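You operate a simulated robot arm through the tools that you are given. There is no shell and no other tool.

Carry out the task below with a simulated robot arm. There is one attempt and no reset: what you move stays moved.

JOB
Drop-test the reel 7 sheet and set the size knob by the chart.
Fine: one drop, timed till it has soaked in; park the dropper arm, then put the sheet back. Where these are worked on the way, their far stop is far enough and under half their travel is too little: dropper arm.

It is judged by the outcome, as a careful person would: the job done as asked, and still so three seconds after it is handed in. It fails if anything else is knocked over, pushed out of place, dropped, spilled or broken. Flat cloth is picked up by pressing the open fingertips on it (5 to 10 N) and closing them slowly along it; thin cloth reads only 2 to 8 mm in the jaws.

ROBOT AND FRAMES
A 7-joint arm with a two-finger parallel gripper, fixed in place. Base frame: the origin is at the foot of the arm, x ahead of it, y to its left, z up; the work surface is at about z = 870. Lengths are in mm, angles in degrees, forces in N, time in s.
With the tool pointing down near the work surface it reaches from about 300 to 700 mm from the base axis. Its first joint turns from -66.0 to 66.0 degrees. Payload 1.57 kg.
Tool frame: the origin (TCP) lies between the finger pads and is the grasp point; the fingertips stand 30 mm ahead of it; z points along the fingers, y is the line along which they close. Largest opening 110 mm; finger width 24, thickness 12; the body of the gripper, 48 by 112 mm, starts 78 mm behind the TCP.
Orientation is that of the tool frame in the base frame, as [roll, pitch, yaw] about the fixed x, y, z axes, in that order (R = Rz(yaw) Ry(pitch) Rx(roll)). With the fingers straight down and closing along the base's y, the tool's x points along the base's -x, its y along +y and its z along -z.

CONTROLS
- The arm moves only by the tool play_rows. Its argument "commands" is a list of rows, each a list of 2 entries, a list of its own where there are three numbers: the shift along the tool's x, y, z in units of 30 mm (1.0 is 30 mm), then the turn, a rotation vector about the tool's x, y, z in units of 5 degrees (1.0 is 5 degrees). In form: [[[x, y, z], [rx, ry, rz]], ...]. A call has 1 to 20 rows; each row shifts and turns the commanded pose from where the row before left it, along the tool's axes as they then stand. "fingers" is the opening in per cent of the stroke, from 0 (shut) to 100 (fully open), set as the call begins (left out, the last holds). A call with a number of a shift or a turn outside -1 to 1 is refused whole. A row lasts 0.2 s, in which the tool goes at most 50 mm and 8.6 degrees; a call with a longer step from one row to the next is refused whole, and so is a gripper value outside its range. Where a pose cannot be reached the arm comes as near as it can. A force on the tool above 90 N (or 10 N above the force at the start of the call, whichever is more), or a blocked arm, ends the call early, and 0.2 s more pass. The fingers move at their own pace (about 108 mm/s each) and stop on an object; they squeeze with about 40 N. The grip force told is the motor's: it shows also when the fingers shut on nothing. Time passes only in rows, and 0.2 s behind the last, so rows that do not move let the fingers close. It gives the time, the measured TCP pose, the force on the tool (base axes), the opening and the grip force at its end, in the units of the frame above (readings bear some noise), with the torque about the TCP (base axes, N m) and any sound that the robot's microphone picked up.
- Cameras (640 x 400 px; columns grow to the right, rows downward): "scene" is fixed at [177.4, -401.3, 1403]; the picture's right is [0.67, -0.74, 0.00], its down [-0.42, -0.38, -0.82] and it looks along [0.61, 0.55, -0.57] (base axes); focal length 364 px, centre (320, 200). "wrist" rides on the gripper at [70, 16, -141] in the tool frame; the picture's right is [-0.23, 0.97, 0.00], its down [-0.86, -0.20, -0.48] and it looks along [-0.47, -0.11, 0.88] (tool axes); focal length 222 px, centre (320, 200). There is no depth. A picture from a camera that has moved, and an enlarged one, comes with that camera's place and axes in the base frame and with its lens.
- capture(camera): a new picture of that camera. It takes no simulated time.
- enlarge(camera, box): a new picture of the part [left, top, right, bottom] of that camera's present view, enlarged. It takes no simulated time.
- close_job(): hands the job in; it is judged then, once.

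Nothing tells you positions but the pictures and the camera data. Unless the task says otherwise, let go and move clear before handing in.

The tools are called after "Call:" as name(argument=value, ...) on one line, values as JSON. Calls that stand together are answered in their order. play_rows: Moves the arm, as the interface text tells. Its arguments: {"type":"object","properties":{"commands":{"type":"array","items":{"type":"array"}},"fingers":{"type":"number"}},"required":["commands"]} The other tools are called the same way: capture (camera) takes a picture; enlarge (camera, box) takes an enlarged picture of a part of a camera's view; close_job () hands the job in.

At the start:

```text
time: 0.0
eef_pos: [352.8, -62.5, 1207.3]
ee_rot: [180.0, 0.0, -180.0]
force: [-0.6, -0.7, -0.7]
torque: [0.0, -0.01, 0.01]
opening: 110.1
gripper_force: 0.0
```

scene: 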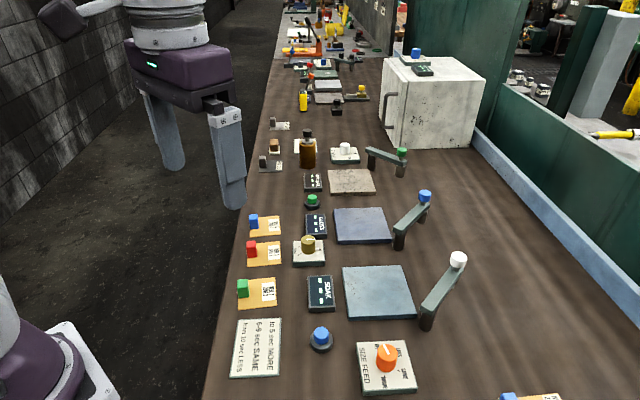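
wrist: 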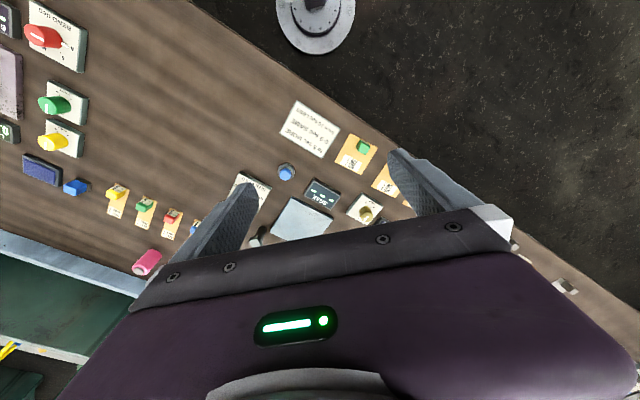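

I see a bench with paper sheets carrying coloured tabs, dropper arms, pads, a timer display and a chart card. First I'll enlarge several areas to read the labels.

Call:
enlarge(camera="scene", box=[220, 270, 380, 390])

Call:
enlarge(camera="scene", box=[230, 180, 350, 260])

Call:
enlarge(camera="scene", box=[330, 240, 490, 400])

Call:
enlarge(camera="wrist", box=[0, 0, 220, 280])

Call:
enlarge(camera="wrist", box=[220, 80, 420, 260])

Call:
enlarge(camera="scene", box=[230, 80, 480, 220])

```text
3.33 times, centred on (300, 330) of scene
camera zoom: at [177.4, -401.3, 1403.0], right [0.67, -0.74, 0.0], down [-0.42, -0.38, -0.82], along [0.61, 0.55, -0.57], focal length 1213 px, centre (387, -233)
```

zoom: 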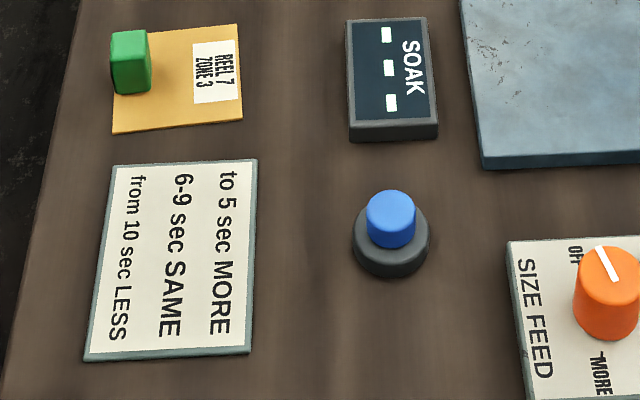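

```text
5.00 times, centred on (290, 220) of scene
camera zoom: at [177.4, -401.3, 1403.0], right [0.67, -0.74, 0.0], down [-0.42, -0.38, -0.82], along [0.61, 0.55, -0.57], focal length 1820 px, centre (470, 100)
```

zoom: 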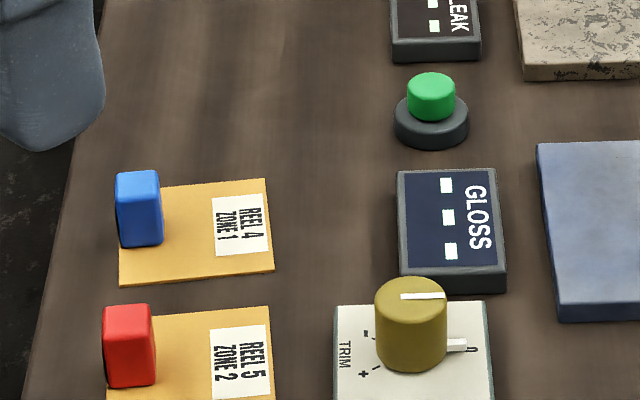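

```text
2.50 times, centred on (410, 320) of scene
camera zoom: at [177.4, -401.3, 1403.0], right [0.67, -0.74, 0.0], down [-0.42, -0.38, -0.82], along [0.61, 0.55, -0.57], focal length 910 px, centre (95, -100)
```

zoom: 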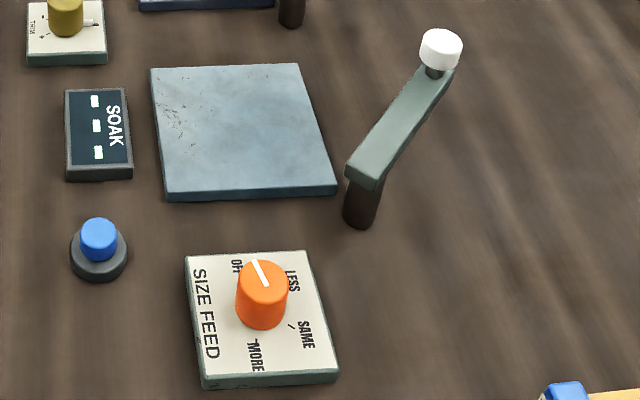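

```text
1.43 times, centred on (110, 140) of wrist
camera zoom: at [282.4, -45.6, 1350.0], right [0.23, 0.97, 0.0], down [0.86, -0.2, 0.48], along [0.47, -0.11, -0.88], focal length 317 px, centre (620, 286)
```

zoom: 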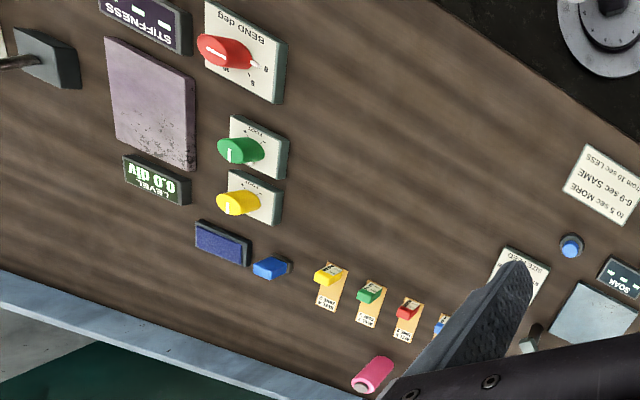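

```text
2.22 times, centred on (320, 170) of wrist
camera zoom: at [282.4, -45.6, 1350.0], right [0.23, 0.97, 0.0], down [0.86, -0.2, 0.48], along [0.47, -0.11, -0.88], focal length 494 px, centre (320, 267)
```

zoom: 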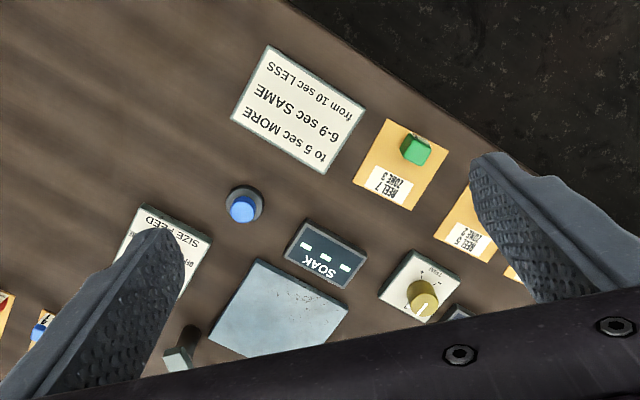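

```text
2.56 times, centred on (355, 150) of scene
camera zoom: at [177.4, -401.3, 1403.0], right [0.67, -0.74, 0.0], down [-0.42, -0.38, -0.82], along [0.61, 0.55, -0.57], focal length 932 px, centre (230, 328)
```

zoom: 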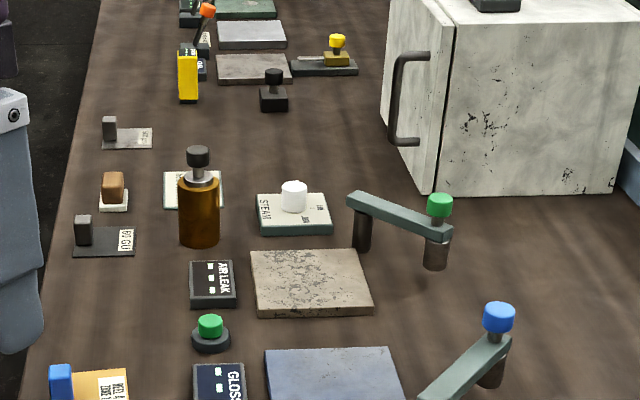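

The SOAK station has a pad, display, blue button and a white-knobbed dropper arm. The SIZE FEED knob and chart sit next to it, and the REEL 7 sheet has a green tab block. I'll check the other sheets' labels and the dropper closely before I move.

Call:
enlarge(camera="wrist", box=[90, 170, 220, 260])

Call:
enlarge(camera="scene", box=[400, 240, 480, 340])

Call:
enlarge(camera="scene", box=[350, 330, 430, 400])

Call:
enlarge(camera="scene", box=[230, 265, 350, 320])

Call:
play_rows(commands=[[[-0.9, -0.5, 0.6], [0, 0, 0]], [[-0.9, -0.5, 0.6], [0, 0, 0]], [[-0.9, -0.5, 0.6], [0, 0, 0]], [[-0.9, -0.5, 0.6], [0, 0, 0]], [[0, 0, 0], [0, 0, 0]]])

```text
4.44 times, centred on (155, 215) of wrist
camera zoom: at [282.4, -45.6, 1350.0], right [0.23, 0.97, 0.0], down [0.86, -0.2, 0.48], along [0.47, -0.11, -0.88], focal length 987 px, centre (1053, 133)
```

zoom: 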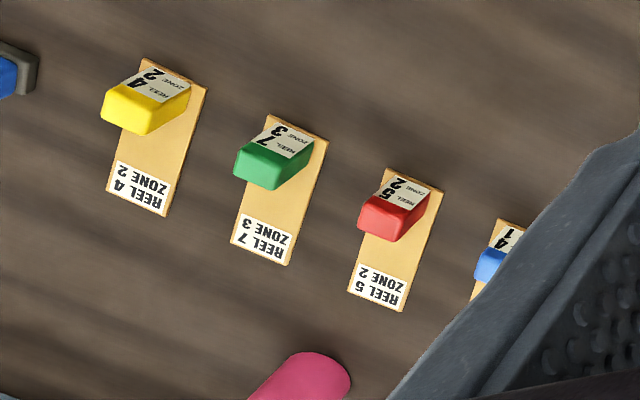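

```text
4.00 times, centred on (440, 290) of scene
camera zoom: at [177.4, -401.3, 1403.0], right [0.67, -0.74, 0.0], down [-0.42, -0.38, -0.82], along [0.61, 0.55, -0.57], focal length 1456 px, centre (-160, -160)
```

zoom: 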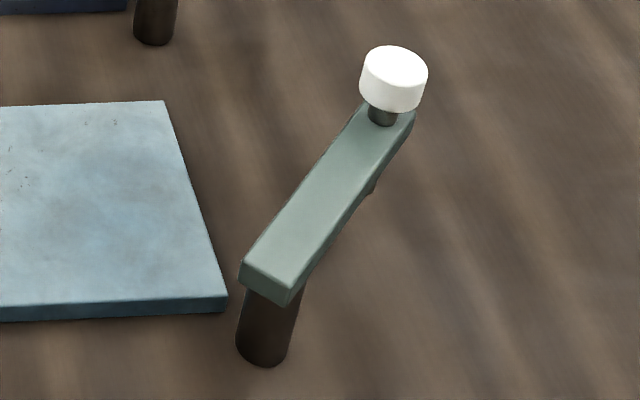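

```text
5.71 times, centred on (390, 365) of scene
camera zoom: at [177.4, -401.3, 1403.0], right [0.67, -0.74, 0.0], down [-0.42, -0.38, -0.82], along [0.61, 0.55, -0.57], focal length 2080 px, centre (-80, -743)
```

zoom: 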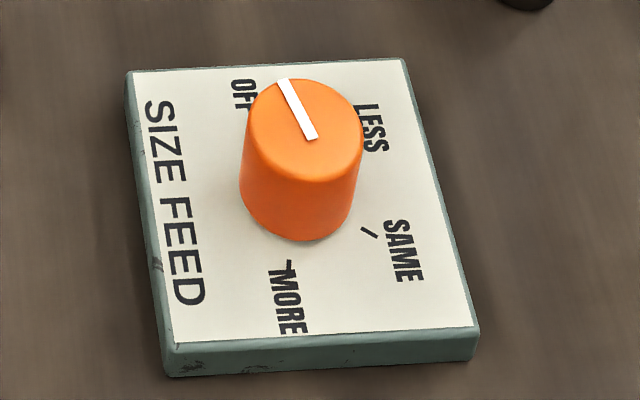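

```text
5.33 times, centred on (290, 292) of scene
camera zoom: at [177.4, -401.3, 1403.0], right [0.67, -0.74, 0.0], down [-0.42, -0.38, -0.82], along [0.61, 0.55, -0.57], focal length 1941 px, centre (480, -293)
```

zoom: 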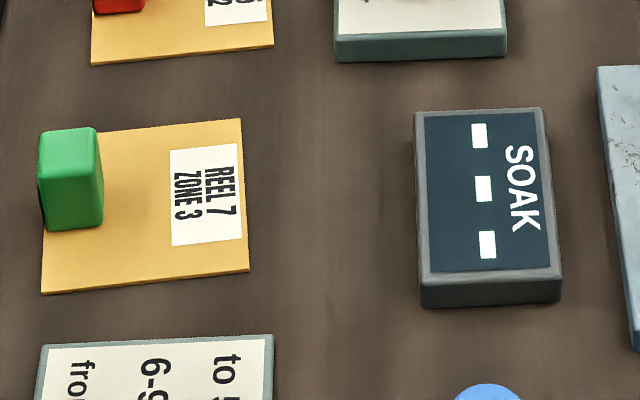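

```text
time: 1.2
eef_pos: [461.1, -123.3, 1134.4]
ee_rot: [180.0, 0.1, -180.0]
force: [0.6, -0.3, 1.1]
torque: [0.0, 0.01, 0.03]
opening: 110.1
gripper_force: 0.0
```

The square REEL 7 sheet with the green tab is the one I need, because the other REEL 7 piece is a narrow strip for the bend test. Now I'll look from the wrist camera at close range.

Call:
capture(camera="wrist")

Call:
capture(camera="scene")

```text
taken
camera wrist: at [391.8, -105.9, 1277.7], right [0.23, 0.97, 0.0], down [0.85, -0.2, 0.48], along [0.47, -0.11, -0.88], focal length 222 px, centre (320, 200)
```

wrist: 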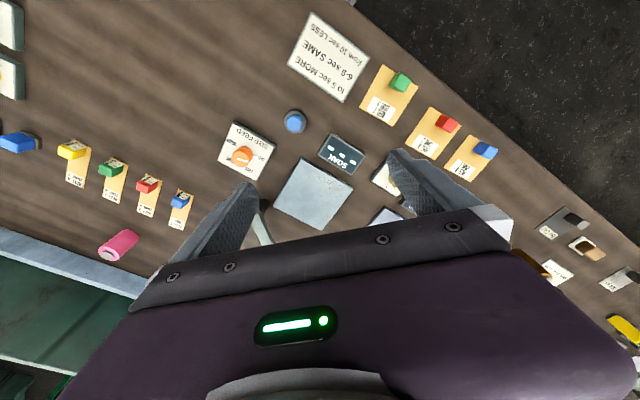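

```text
taken
```

scene: 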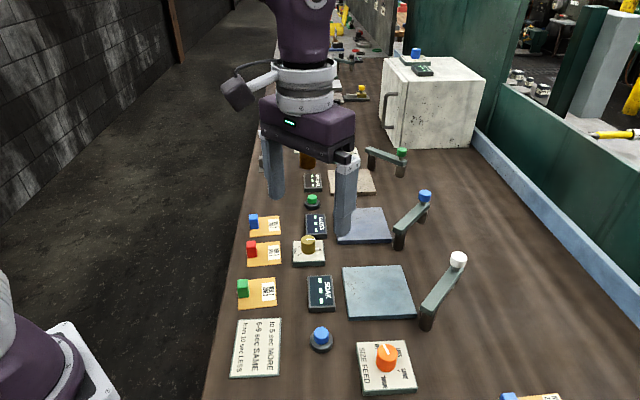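

The pad is centred near (592, -171), and the dropper pivots near (585, -276). The sheet's green block is near (424, 13) and the blue button near (443, -165). I'll turn the gripper 45° to line up with the bench, then hover over the green block.

Call:
play_rows(commands=[[[0, 0, 0], [0, 0, 1]], [[0, 0, 0], [0, 0, 1]], [[0, 0, 0], [0, 0, 1]], [[0, 0, 0], [0, 0, 1]], [[0, 0, 0], [0, 0, 1]], [[0, 0, 0], [0, 0, 1]], [[0, 0, 0], [0, 0, 1]], [[0, 0, 0], [0, 0, 1]], [[0, 0, 0], [0, 0, 1]], [[0.815, 0.467, 0.9], [0, 0, 0]], [[0.815, 0.467, 0.9], [0, 0, 0]], [[0.815, 0.467, 0.9], [0, 0, 0]], [[0.815, 0.467, 0.9], [0, 0, 0]], [[0.815, 0.467, 0.9], [0, 0, 0]], [[0, 0, 0], [0, 0, 0]]], fingers=55)

Call:
capture(camera="wrist")

Call:
capture(camera="scene")

```text
time: 4.4
eef_pos: [423.6, 13.0, 999.3]
ee_rot: [-180.0, 0.0, 135.0]
force: [0.4, 0.2, -0.4]
torque: [0.03, -0.02, 0.0]
opening: 60.6
gripper_force: 0.0
```

```text
taken
camera wrist: at [385.0, 75.2, 1142.2], right [0.85, 0.53, 0.0], down [0.46, -0.75, 0.48], along [0.25, -0.41, -0.88], focal length 222 px, centre (320, 200)
```

wrist: 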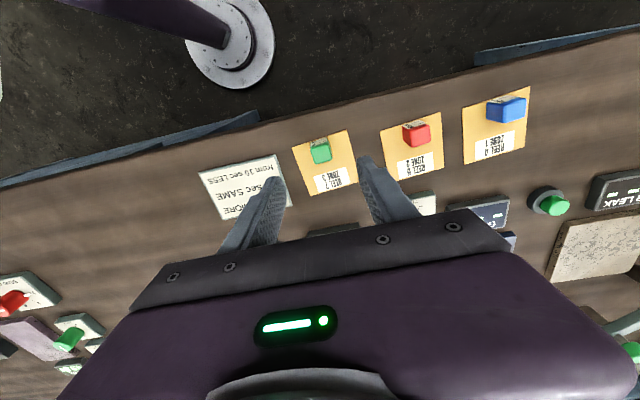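

```text
taken
```

scene: 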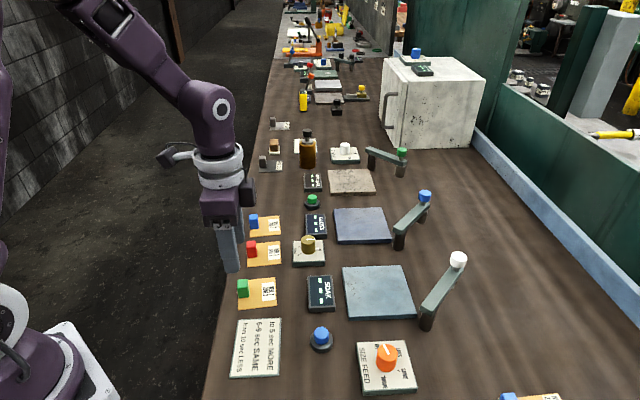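

The block is seen between the fingers. I'll zoom in to refine its position and orientation.

Call:
enlarge(camera="wrist", box=[280, 110, 380, 210])

```text
4.00 times, centred on (330, 160) of wrist
camera zoom: at [385.0, 75.2, 1142.2], right [0.85, 0.53, 0.0], down [0.46, -0.75, 0.48], along [0.25, -0.41, -0.88], focal length 888 px, centre (280, 360)
```

zoom: 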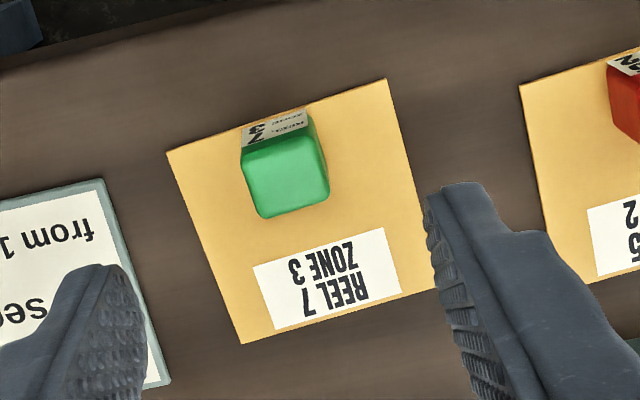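

The block centre is about (426, 11), and the sheet is turned about 4–5° from the bench line. I'll turn to match and descend so the tips end about 5 mm above the sheet.

Call:
play_rows(commands=[[[-0.1, 0.01, 0], [0, 0, -0.9]], [[0, 0, 0.8], [0, 0, 0]], [[0, 0, 0.8], [0, 0, 0]], [[0, 0, 0.8], [0, 0, 0]], [[0, 0, 0.4], [0, 0, 0]], [[0, 0, 0], [0, 0, 0]]])

Call:
capture(camera="wrist")

Call:
enlarge(camera="scene", box=[200, 230, 300, 330])

```text
time: 5.8
eef_pos: [425.0, 10.8, 916.3]
ee_rot: [-179.9, -0.1, 139.6]
force: [-0.1, -0.5, 0.1]
torque: [0.01, -0.02, -0.01]
opening: 60.5
gripper_force: 0.1
```

```text
taken
camera wrist: at [382.8, 69.3, 1058.6], right [0.8, 0.59, 0.0], down [0.52, -0.71, 0.48], along [0.28, -0.39, -0.88], focal length 222 px, centre (320, 200)
```

wrist: 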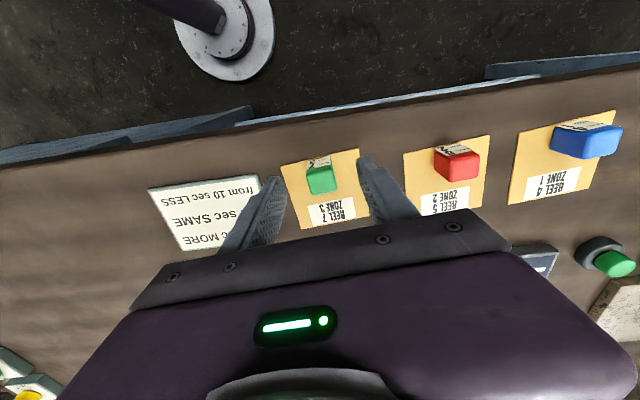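

```text
4.00 times, centred on (250, 280) of scene
camera zoom: at [177.4, -401.3, 1403.0], right [0.67, -0.74, 0.0], down [-0.42, -0.38, -0.82], along [0.61, 0.55, -0.57], focal length 1456 px, centre (600, -120)
```

zoom: 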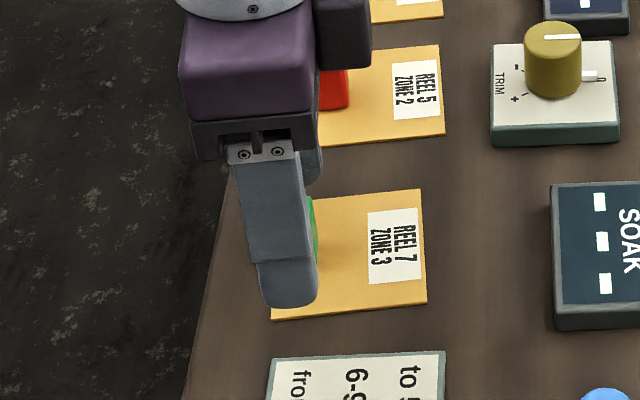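

The TCP is centred on the block. I'll descend the last ~10 mm and close.

Call:
play_rows(commands=[[[0, 0, 0.35], [0, 0, 0]], [[0, 0, 0], [0, 0, 0]]])

Call:
play_rows(commands=[[[0, 0, 0], [0, 0, 0]], [[0, 0, 0], [0, 0, 0]], [[0, 0, 0], [0, 0, 0]]], fingers=0)

```text
time: 6.4
eef_pos: [425.7, 11.2, 905.8]
ee_rot: [180.0, 0.1, 139.6]
force: [-0.2, 0.0, -0.8]
torque: [-0.02, 0.0, 0.01]
opening: 60.3
gripper_force: 0.0
```

```text
time: 7.2
eef_pos: [425.2, 11.5, 906.2]
ee_rot: [180.0, -0.1, 139.5]
force: [0.4, -0.7, 2.0]
torque: [0.0, 0.02, 0.08]
opening: 20.7
gripper_force: 34.1
```

The block is gripped (20.7 mm). I'll lift straight up and check.

Call:
play_rows(commands=[[[0, 0, -0.4], [0, 0, 0]], [[0, 0, -0.8], [0, 0, 0]], [[0, 0, -0.8], [0, 0, 0]], [[0, 0, -0.8], [0, 0, 0]], [[0, 0, 0], [0, 0, 0]]])

Call:
capture(camera="scene")

Call:
capture(camera="wrist")

```text
time: 8.4
eef_pos: [426.2, 11.3, 990.2]
ee_rot: [-179.9, 0.0, 139.5]
force: [-0.5, -0.8, -0.9]
torque: [0.01, -0.03, -0.01]
opening: 21.1
gripper_force: 34.2
```

```text
taken
```

scene: 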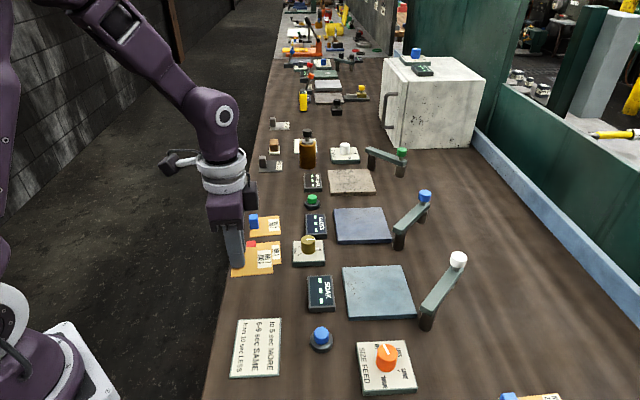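

```text
taken
camera wrist: at [383.3, 70.1, 1133.2], right [0.8, 0.59, 0.0], down [0.52, -0.71, 0.48], along [0.28, -0.39, -0.88], focal length 222 px, centre (320, 200)
```

wrist: 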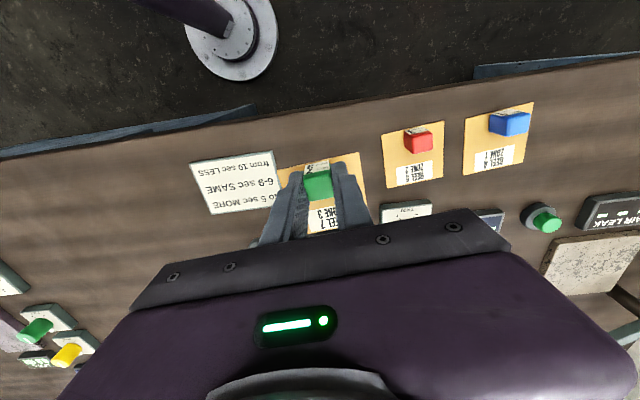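

The rigid sheet is held by its tab. I'll carry it over the SOAK pad and align it with the pad.

Call:
play_rows(commands=[[[0, 0, 0], [0, 0, 0.9]], [[-0.5, -0.049, 0], [0, 0, 0]], [[-0.93, -0.049, 0], [0, 0, 0]], [[-0.93, -0.049, 0], [0, 0, 0]], [[-0.93, -0.049, 0], [0, 0, 0]], [[-0.93, -0.049, 0], [0, 0, 0]], [[-0.93, -0.049, 0], [0, 0, 0]], [[-0.93, -0.049, 0], [0, 0, 0]], [[-0.93, -0.049, 0], [0, 0, 0]], [[-0.43, -0.0, 0], [0, 0, 0]], [[0, 0, 0], [0, 0, 0]]])

Call:
capture(camera="scene")

Call:
capture(camera="wrist")

```text
time: 10.8
eef_pos: [575.0, -155.5, 989.9]
ee_rot: [-180.0, 0.0, 135.0]
force: [-0.3, 0.2, -0.1]
torque: [-0.01, 0.0, 0.0]
opening: 20.8
gripper_force: 34.1
```

```text
taken
```

scene: 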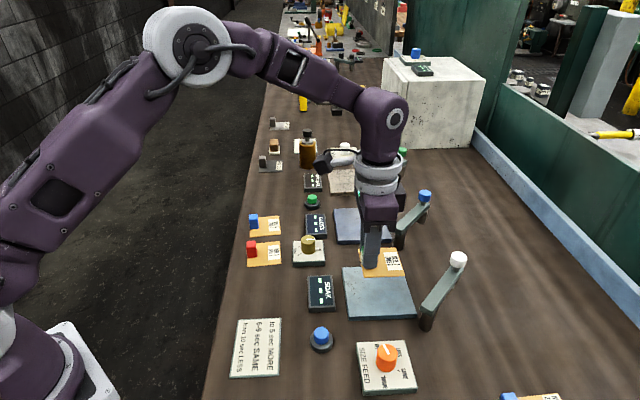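

```text
taken
camera wrist: at [537.4, -93.9, 1131.7], right [0.85, 0.53, 0.0], down [0.46, -0.75, 0.48], along [0.25, -0.41, -0.88], focal length 222 px, centre (320, 200)
```

wrist: 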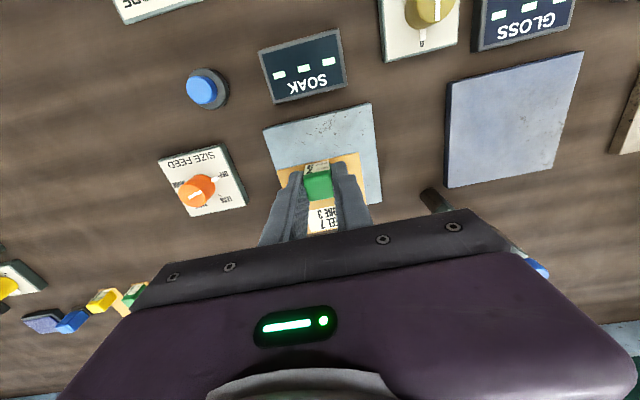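

The sheet is well placed above the pad. I'll lower it gently to contact.

Call:
play_rows(commands=[[[0, 0, 0.8], [0, 0, 0]], [[0, 0, 0.8], [0, 0, 0]], [[0, 0, 0.4], [0, 0, 0]], [[0, 0, 0.1], [0, 0, 0]], [[0, 0, 0.1], [0, 0, 0]], [[0, 0, 0], [0, 0, 0]]])

Call:
enlarge(camera="scene", box=[320, 210, 480, 340])

```text
time: 12.2
eef_pos: [575.9, -154.3, 924.2]
ee_rot: [-180.0, 0.0, 135.0]
force: [0.6, 0.7, -0.6]
torque: [0.0, -0.01, 0.01]
opening: 20.7
gripper_force: 34.7
```

```text
3.08 times, centred on (400, 275) of scene
camera zoom: at [177.4, -401.3, 1403.0], right [0.67, -0.74, 0.0], down [-0.42, -0.38, -0.82], along [0.61, 0.55, -0.57], focal length 1120 px, centre (74, -31)
```

zoom: 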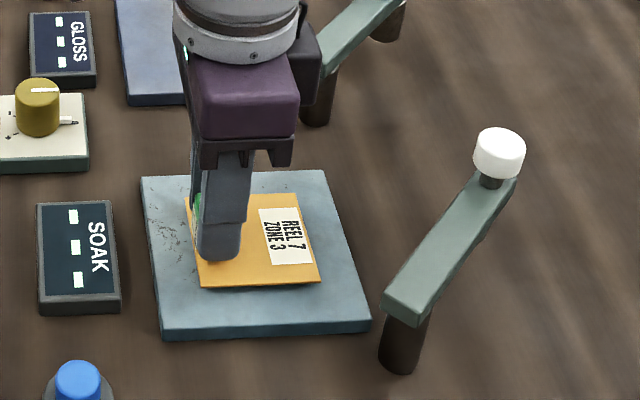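

Call:
play_rows(commands=[[[0, 0, 0.08], [0, 0, 0]], [[0, 0, 0.08], [0, 0, 0]], [[0, 0, 0], [0, 0, 0]]])

Call:
play_rows(commands=[[[0, 0, 0.06], [0, 0, 0]], [[0, 0, 0], [0, 0, 0]]])

```text
time: 13.0
eef_pos: [576.0, -154.7, 919.0]
ee_rot: [180.0, 0.1, 135.0]
force: [0.6, 0.2, -0.9]
torque: [0.01, -0.01, -0.01]
opening: 20.7
gripper_force: 34.1
```

```text
time: 13.6
eef_pos: [574.6, -153.9, 918.6]
ee_rot: [179.9, 0.1, 135.0]
force: [-1.8, 1.1, 11.7]
torque: [-0.02, 0.03, -0.01]
opening: 20.8
gripper_force: 34.4
```

Contact has been made at TCP z≈918.5. I'll release and lift straight up.

Call:
play_rows(commands=[[[0, 0, 0], [0, 0, 0]], [[0, 0, 0], [0, 0, 0]], [[0, 0, 0], [0, 0, 0]]], fingers=50)

Call:
play_rows(commands=[[[0, 0, -0.3], [0, 0, 0]], [[0, 0, -0.8], [0, 0, 0]], [[0, 0, -1], [0, 0, 0]], [[0, 0, -1], [0, 0, 0]], [[0, 0, -1], [0, 0, 0]], [[0, 0, 0], [0, 0, 0]]])

Call:
capture(camera="wrist")

Call:
enlarge(camera="scene", box=[320, 230, 480, 340])

```text
time: 14.4
eef_pos: [575.4, -155.0, 917.9]
ee_rot: [-180.0, 0.1, 135.1]
force: [-0.5, -1.0, 0.5]
torque: [0.01, 0.01, 0.01]
opening: 55.0
gripper_force: 0.2
```

```text
time: 15.8
eef_pos: [575.1, -155.9, 1041.4]
ee_rot: [-179.9, -0.1, 135.0]
force: [0.6, -0.1, -0.6]
torque: [0.05, 0.02, 0.02]
opening: 55.0
gripper_force: 0.0
```

```text
taken
camera wrist: at [537.9, -93.8, 1183.0], right [0.85, 0.53, 0.0], down [0.46, -0.75, 0.48], along [0.25, -0.41, -0.88], focal length 222 px, centre (320, 200)
```

wrist: 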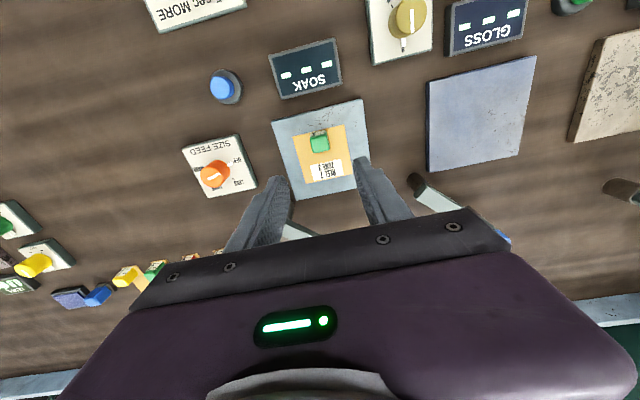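

```text
3.64 times, centred on (400, 285) of scene
camera zoom: at [177.4, -401.3, 1403.0], right [0.67, -0.74, 0.0], down [-0.42, -0.38, -0.82], along [0.61, 0.55, -0.57], focal length 1323 px, centre (29, -109)
```

zoom: 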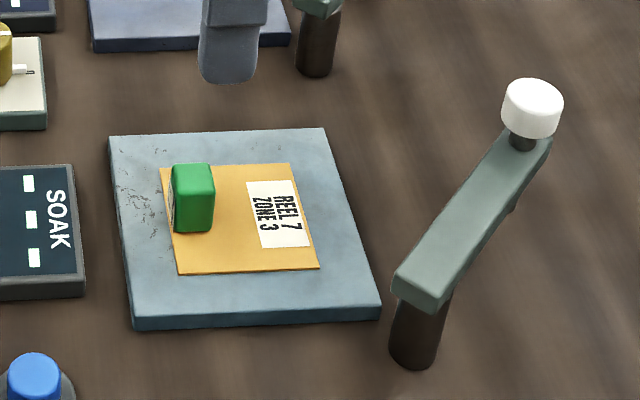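

The sheet is on the pad and released. Next I'll hover over the dropper arm bar, with the fingers lined up to straddle it, and check its geometry from the wrist.

Call:
play_rows(commands=[[[0, 0, 0], [0, 0, -1]], [[0, 0, 0], [0, 0, -1]], [[0, 0, 0], [0, 0, -1]], [[0, 0, 0], [0, 0, -1]], [[0, 0, 0], [0, 0, -1]], [[0, 0, 0], [0, 0, -1]], [[0, 0, 0], [0, 0, -1]], [[0, 0, 0], [0, 0, -1]], [[0, 0, 0], [0, 0, -1]], [[-0.433, -0.793, 0], [0, 0, 0]], [[-0.433, -0.793, 0], [0, 0, 0]], [[-0.433, -0.793, 0], [0, 0, 0]], [[-0.433, -0.793, 0], [0, 0, 0]], [[-0.433, -0.793, 0], [0, 0, 0]], [[0, 0, 0], [0, 0, 0]]])

Call:
capture(camera="wrist")

Call:
capture(camera="scene")

```text
time: 19.0
eef_pos: [613.3, -249.9, 1033.2]
ee_rot: [-179.9, 0.0, -180.0]
force: [0.4, -0.3, 0.3]
torque: [-0.01, 0.03, -0.01]
opening: 54.9
gripper_force: 0.1
out of reach, approached as far as the arm can: row 13, 14
```

```text
taken
camera wrist: at [543.4, -233.1, 1175.7], right [0.23, 0.97, 0.0], down [0.86, -0.2, 0.48], along [0.47, -0.11, -0.88], focal length 222 px, centre (320, 200)
```

wrist: 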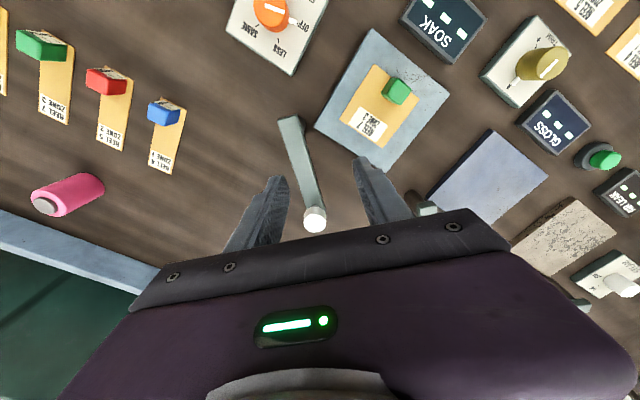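

```text
taken
```

scene: 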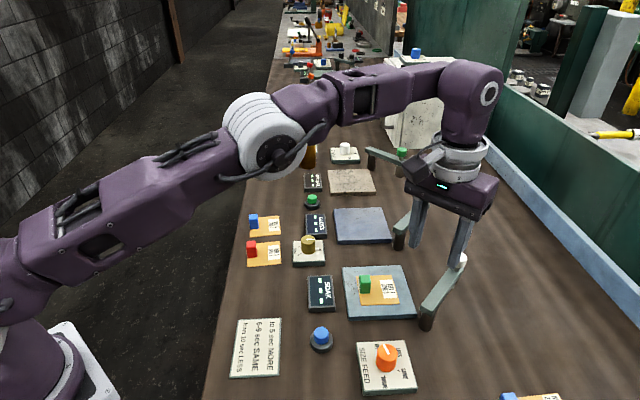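

The arm's reach stopped at r≈662 at this height, so I'll need to work closer in on the bar, lower, or with tilt. I'll zoom in on the bar to measure it.

Call:
enlarge(camera="wrist", box=[250, 100, 370, 240])

Call:
enlarge(camera="wrist", box=[220, 0, 340, 80])

Call:
enlarge(camera="scene", box=[400, 200, 500, 340])

```text
2.86 times, centred on (310, 170) of wrist
camera zoom: at [543.4, -233.1, 1175.7], right [0.23, 0.97, 0.0], down [0.86, -0.2, 0.48], along [0.47, -0.11, -0.88], focal length 635 px, centre (349, 286)
```

zoom: 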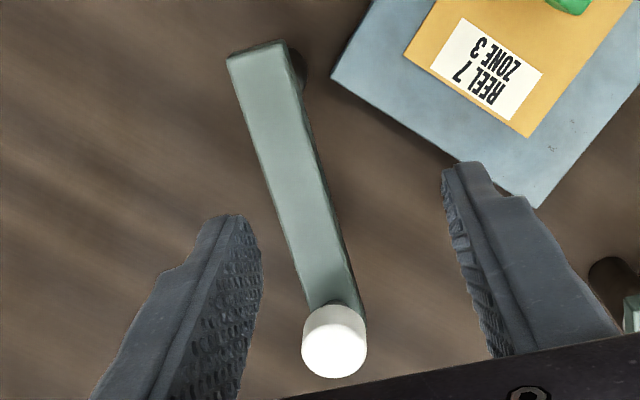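

```text
5.00 times, centred on (280, 40) of wrist
camera zoom: at [543.4, -233.1, 1175.7], right [0.23, 0.97, 0.0], down [0.86, -0.2, 0.48], along [0.47, -0.11, -0.88], focal length 1111 px, centre (520, 1000)
```

zoom: 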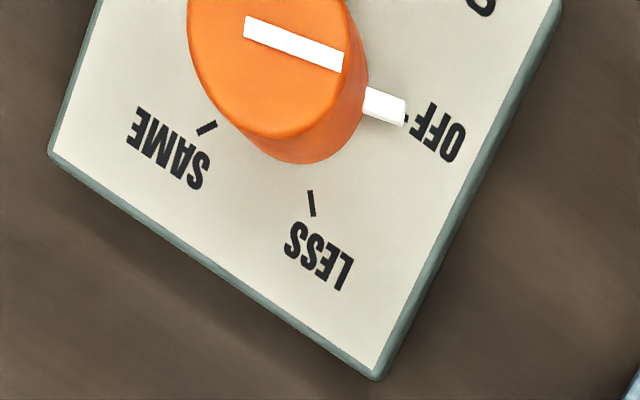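

```text
2.86 times, centred on (450, 270) of scene
camera zoom: at [177.4, -401.3, 1403.0], right [0.67, -0.74, 0.0], down [-0.42, -0.38, -0.82], along [0.61, 0.55, -0.57], focal length 1040 px, centre (-51, 0)
```

zoom: 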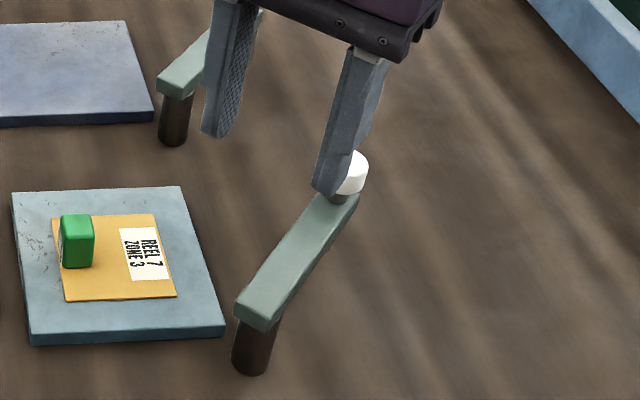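

The bar runs along +x at y≈-273 with its top at z≈932. It pivots near (581, -273), and the knob pointer is at OFF. I'll lower a bit to see how the reach behaves.

Call:
play_rows(commands=[[[0.4, 0, 1], [0, 0, 0]], [[0, 0, 0.5], [0, 0, 0]], [[0, 0, 0], [0, 0, 0]]])

```text
time: 19.8
eef_pos: [601.4, -249.5, 988.7]
ee_rot: [-180.0, 0.1, 180.0]
force: [0.7, -0.2, -0.3]
torque: [0.01, -0.02, 0.01]
opening: 54.8
gripper_force: 0.0
```

Call:
play_rows(commands=[[[-0.35, -0.4, 0.2], [0, 0, 0]], [[-0.35, -0.4, 0.2], [0, 0, 0]], [[0, 0, 0], [0, 0, 0]]])

Call:
enlarge(camera="wrist", box=[220, 80, 420, 240])

```text
time: 20.6
eef_pos: [622.2, -268.7, 977.6]
ee_rot: [-179.9, -0.1, -178.9]
force: [0.5, -0.5, -0.1]
torque: [0.0, -0.01, -0.01]
opening: 55.1
gripper_force: 0.0
out of reach, approached as far as the arm can: row 2
```

```text
2.50 times, centred on (320, 160) of wrist
camera zoom: at [552.6, -252.6, 1120.2], right [0.21, 0.98, 0.0], down [0.86, -0.18, 0.48], along [0.47, -0.1, -0.88], focal length 555 px, centre (320, 300)
```

zoom: 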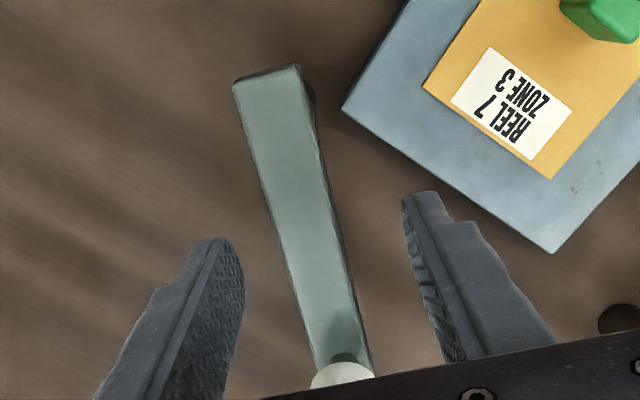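

Call:
play_rows(commands=[[[0, -0.1, 0.5], [0, 0, 0]], [[0, 0, 0.5], [0, 0, 0]], [[0, 0, 0.35], [0, 0, 0]], [[0, 0, 0], [0, 0, 0]]])

Call:
capture(camera="wrist")

Call:
enlarge(camera="scene", box=[380, 220, 500, 340])

```text
time: 21.6
eef_pos: [622.8, -277.1, 936.4]
ee_rot: [180.0, 0.0, -180.0]
force: [-0.6, 0.3, 0.0]
torque: [0.01, -0.02, 0.0]
opening: 54.9
gripper_force: 0.0
```

```text
taken
camera wrist: at [552.5, -260.1, 1078.4], right [0.23, 0.97, 0.0], down [0.86, -0.2, 0.48], along [0.47, -0.11, -0.88], focal length 222 px, centre (320, 200)
```

wrist: 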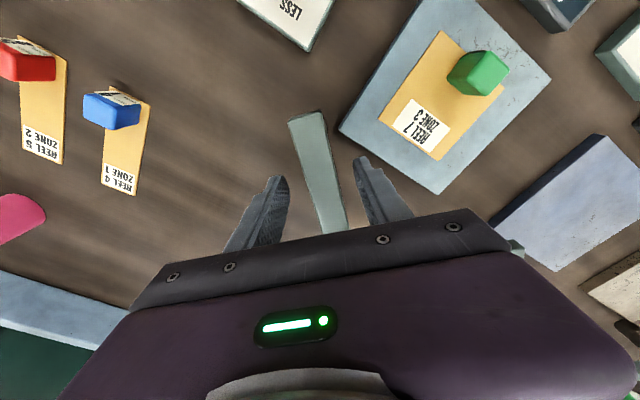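

```text
3.33 times, centred on (440, 280) of scene
camera zoom: at [177.4, -401.3, 1403.0], right [0.67, -0.74, 0.0], down [-0.42, -0.38, -0.82], along [0.61, 0.55, -0.57], focal length 1213 px, centre (-80, -67)
```

zoom: 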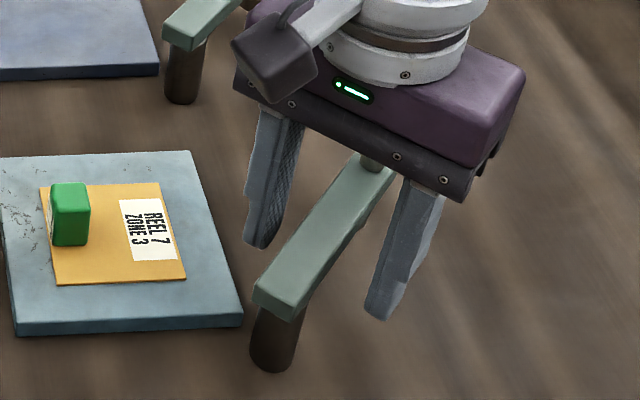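

The fingers straddle the bar freely. I'll narrow the gap to about 30 mm and swing the bar around its pivot in an arc, up to about 60° first.

Call:
play_rows(commands=[[[0, 0.12, 0], [0, 0, 0]], [[0, 0, 0], [0, 0, 0]], [[0, 0, 0], [0, 0, 0]]], fingers=28)

Call:
play_rows(commands=[[[0.005, 0.122, 0], [0, 0, -1]], [[0.005, 0.122, 0], [0, 0, -1]], [[0.005, 0.122, 0], [0, 0, -1]], [[0.005, 0.122, 0], [0, 0, -1]], [[0.005, 0.122, 0], [0, 0, -1]], [[0.005, 0.122, 0], [0, 0, -1]], [[0, 0, 0], [0, 0, 0]]])

Call:
capture(camera="scene")

Call:
capture(camera="wrist")

```text
time: 22.4
eef_pos: [621.3, -273.6, 934.1]
ee_rot: [180.0, 0.0, -180.0]
force: [-0.1, -0.4, 0.1]
torque: [0.0, 0.04, -0.01]
opening: 30.7
gripper_force: 0.1
```

```text
time: 24.0
eef_pos: [617.5, -252.5, 936.2]
ee_rot: [-179.9, 0.0, -149.8]
force: [1.0, -0.2, 0.0]
torque: [-0.01, 0.0, 0.05]
opening: 31.3
gripper_force: 0.3
```

```text
taken
```

scene: 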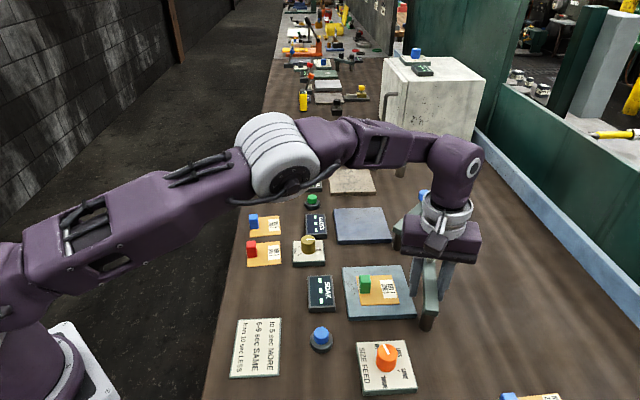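

```text
taken
camera wrist: at [548.6, -272.4, 1078.4], right [-0.29, 0.96, 0.0], down [0.84, 0.26, 0.48], along [0.46, 0.14, -0.88], focal length 222 px, centre (320, 200)
```

wrist: 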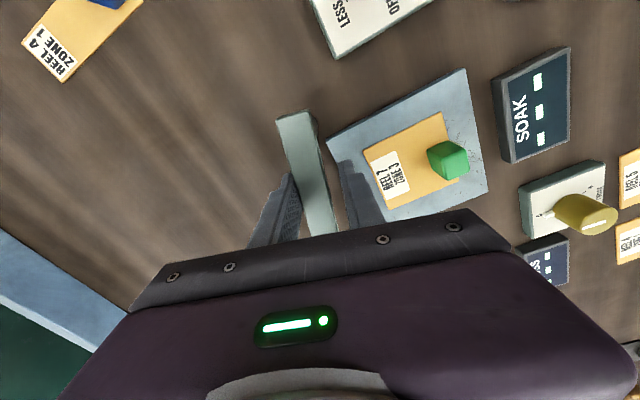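

The bar swings freely with the gripper, with negligible force. I'll continue the arc to about 75°.

Call:
play_rows(commands=[[[0.005, 0.122, 0], [0, 0, -1]], [[0.005, 0.122, 0], [0, 0, -1]], [[0.005, 0.122, 0], [0, 0, -1]], [[0.005, 0.122, 0], [0, 0, -1]], [[0.005, 0.122, 0], [0, 0, -1]], [[0.005, 0.122, 0], [0, 0, -1]], [[0.005, 0.122, 0], [0, 0, -1]], [[0.005, 0.122, 0], [0, 0, -1]], [[0.005, 0.122, 0], [0, 0, -1]], [[0, 0, 0], [0, 0, 0]]])

Call:
capture(camera="wrist")

Call:
enlarge(camera="scene", box=[330, 220, 490, 340])

```text
time: 26.2
eef_pos: [591.7, -232.2, 935.3]
ee_rot: [-179.9, 0.0, -104.9]
force: [-0.2, 0.4, 0.4]
torque: [0.03, -0.01, -0.02]
opening: 30.9
gripper_force: 0.0
```

```text
taken
camera wrist: at [558.2, -294.6, 1078.7], right [-0.88, 0.47, 0.0], down [0.41, 0.77, 0.48], along [0.23, 0.42, -0.88], focal length 222 px, centre (320, 200)
```

wrist: 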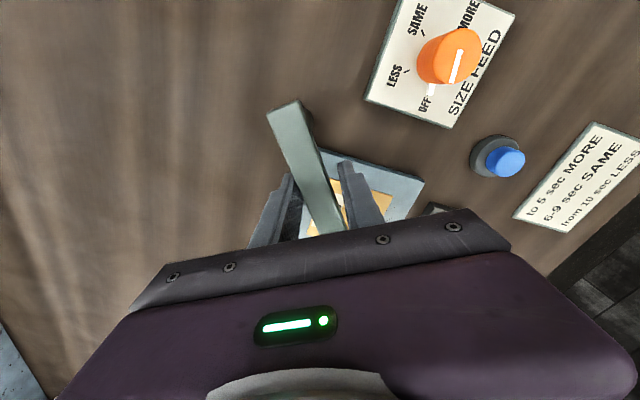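

```text
3.33 times, centred on (410, 280) of scene
camera zoom: at [177.4, -401.3, 1403.0], right [0.67, -0.74, 0.0], down [-0.42, -0.38, -0.82], along [0.61, 0.55, -0.57], focal length 1213 px, centre (20, -67)
```

zoom: 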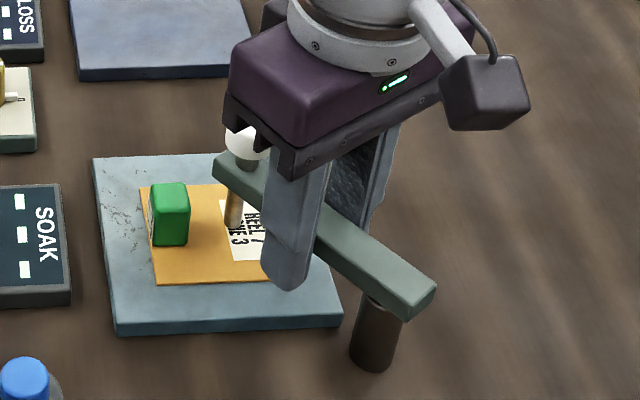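

The dropper tip is now over the sheet. I'll continue in small steps toward the far stop, watching the force.

Call:
play_rows(commands=[[[0.002, 0.061, 0], [0, 0, -0.5]], [[0.002, 0.061, 0], [0, 0, -0.5]], [[0.002, 0.061, 0], [0, 0, -0.5]], [[0.002, 0.061, 0], [0, 0, -0.5]], [[0, 0, 0], [0, 0, 0]]])

Call:
enlarge(camera="scene", box=[330, 220, 490, 340])

```text
time: 27.4
eef_pos: [585.4, -230.5, 936.5]
ee_rot: [-179.9, 0.1, -95.0]
force: [10.2, -6.9, 0.8]
torque: [0.01, 0.0, -0.25]
opening: 41.0
gripper_force: 5.3
```

```text
3.33 times, centred on (410, 280) of scene
camera zoom: at [177.6, -401.5, 1403.0], right [0.67, -0.74, 0.0], down [-0.42, -0.38, -0.82], along [0.61, 0.55, -0.57], focal length 1213 px, centre (20, -67)
```

zoom: 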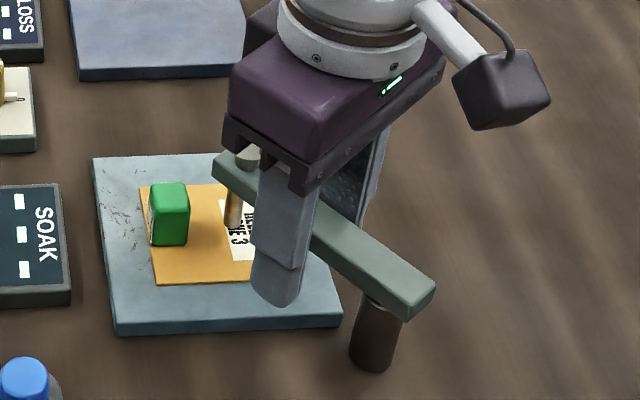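

The bar is at its far stop, since the force has risen and it moves no further, and the pipette is over the sheet. I'll open the fingers to relieve it, then lift clear.

Call:
play_rows(commands=[[[0, 0, 0], [0, 0, 0]], [[0, 0, 0], [0, 0, 0]], [[0, 0, 0], [0, 0, 0]]], fingers=52)

Call:
play_rows(commands=[[[0, 0, -0.5], [0, 0, 0]], [[0, 0, -0.9], [0, 0, 0]], [[0, 0, -1], [0, 0, 0]], [[0, 0, 0], [0, 0, 0]]])

Call:
enlarge(camera="scene", box=[300, 200, 480, 350])

Call:
capture(camera="wrist")

```text
time: 28.2
eef_pos: [584.8, -231.2, 936.1]
ee_rot: [-180.0, 0.0, -94.9]
force: [0.3, 0.0, 0.0]
torque: [-0.02, -0.01, 0.01]
opening: 57.0
gripper_force: 0.0
```

```text
time: 29.2
eef_pos: [584.9, -230.6, 1007.3]
ee_rot: [-180.0, 0.0, -95.0]
force: [-0.7, 0.0, 0.8]
torque: [0.02, 0.01, -0.04]
opening: 57.0
gripper_force: 0.1
```

```text
2.67 times, centred on (390, 275) of scene
camera zoom: at [177.4, -401.3, 1403.0], right [0.67, -0.74, 0.0], down [-0.42, -0.38, -0.82], along [0.61, 0.55, -0.57], focal length 970 px, centre (133, 0)
```

zoom: 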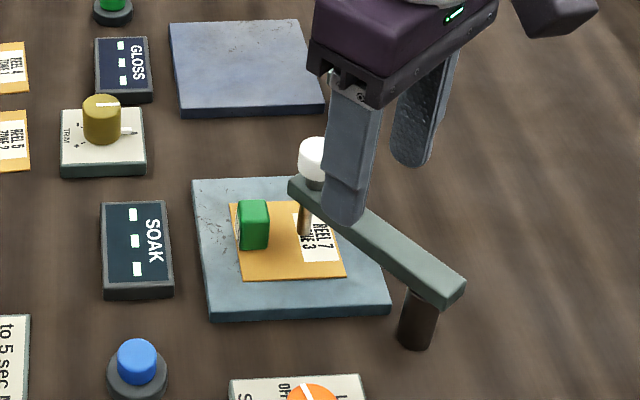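

```text
taken
camera wrist: at [562.5, -298.2, 1150.8], right [-0.95, 0.31, 0.0], down [0.27, 0.83, 0.48], along [0.15, 0.45, -0.88], focal length 222 px, centre (320, 200)
```

wrist: 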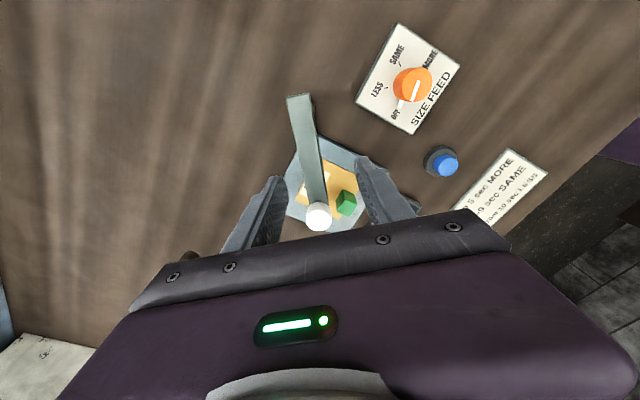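

The dropper is parked over the sheet. Before I trigger anything, I'll look closely at the bulb, the blue button and the display.

Call:
enlarge(camera="wrist", box=[270, 80, 370, 240])

Call:
enlarge(camera="wrist", box=[400, 120, 500, 200])

Call:
enlarge(camera="scene", box=[290, 255, 370, 360])

Call:
enlarge(camera="scene", box=[350, 230, 440, 330])

```text
2.50 times, centred on (320, 160) of wrist
camera zoom: at [562.5, -298.2, 1150.8], right [-0.95, 0.31, 0.0], down [0.27, 0.83, 0.48], along [0.15, 0.45, -0.88], focal length 555 px, centre (320, 300)
```

zoom: 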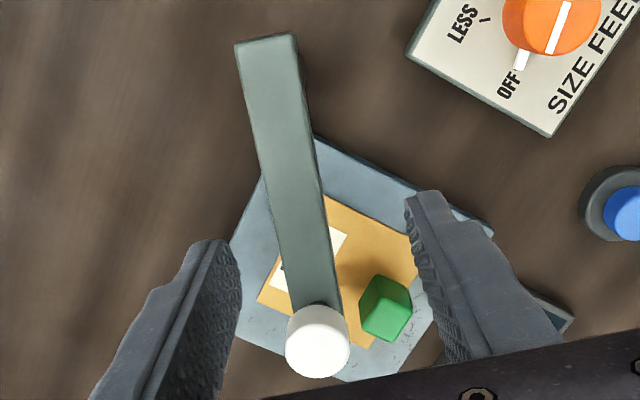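

```text
5.00 times, centred on (450, 160) of wrist
camera zoom: at [562.5, -298.2, 1150.8], right [-0.95, 0.31, 0.0], down [0.27, 0.83, 0.48], along [0.15, 0.45, -0.88], focal length 1111 px, centre (-330, 400)
```

zoom: 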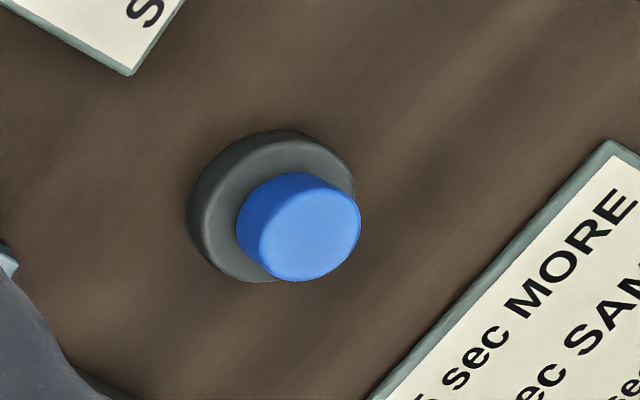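

```text
3.81 times, centred on (330, 308) of scene
camera zoom: at [177.4, -401.3, 1403.0], right [0.67, -0.74, 0.0], down [-0.42, -0.38, -0.82], along [0.61, 0.55, -0.57], focal length 1386 px, centre (282, -210)
```

zoom: 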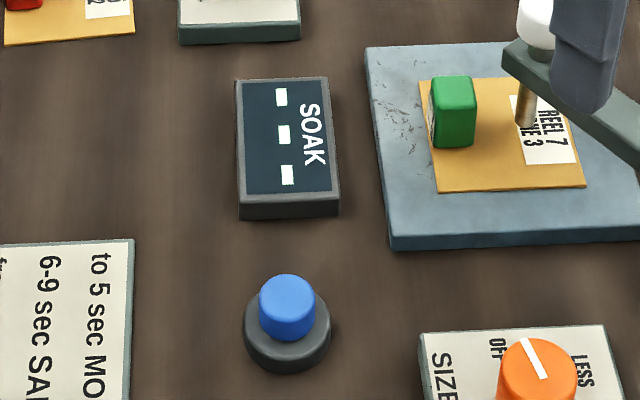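

```text
4.00 times, centred on (395, 280) of scene
camera zoom: at [177.4, -401.3, 1403.0], right [0.67, -0.74, 0.0], down [-0.42, -0.38, -0.82], along [0.61, 0.55, -0.57], focal length 1456 px, centre (20, -120)
```

zoom: 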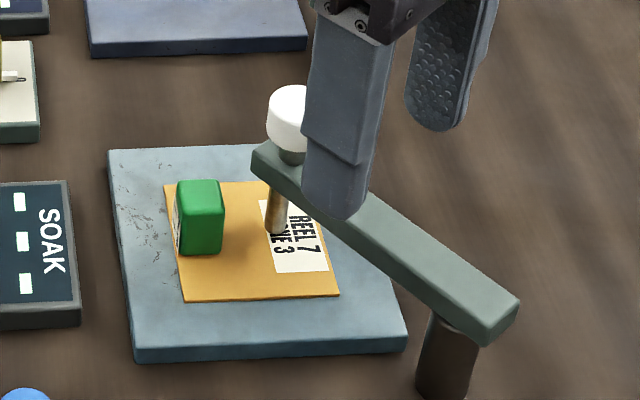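

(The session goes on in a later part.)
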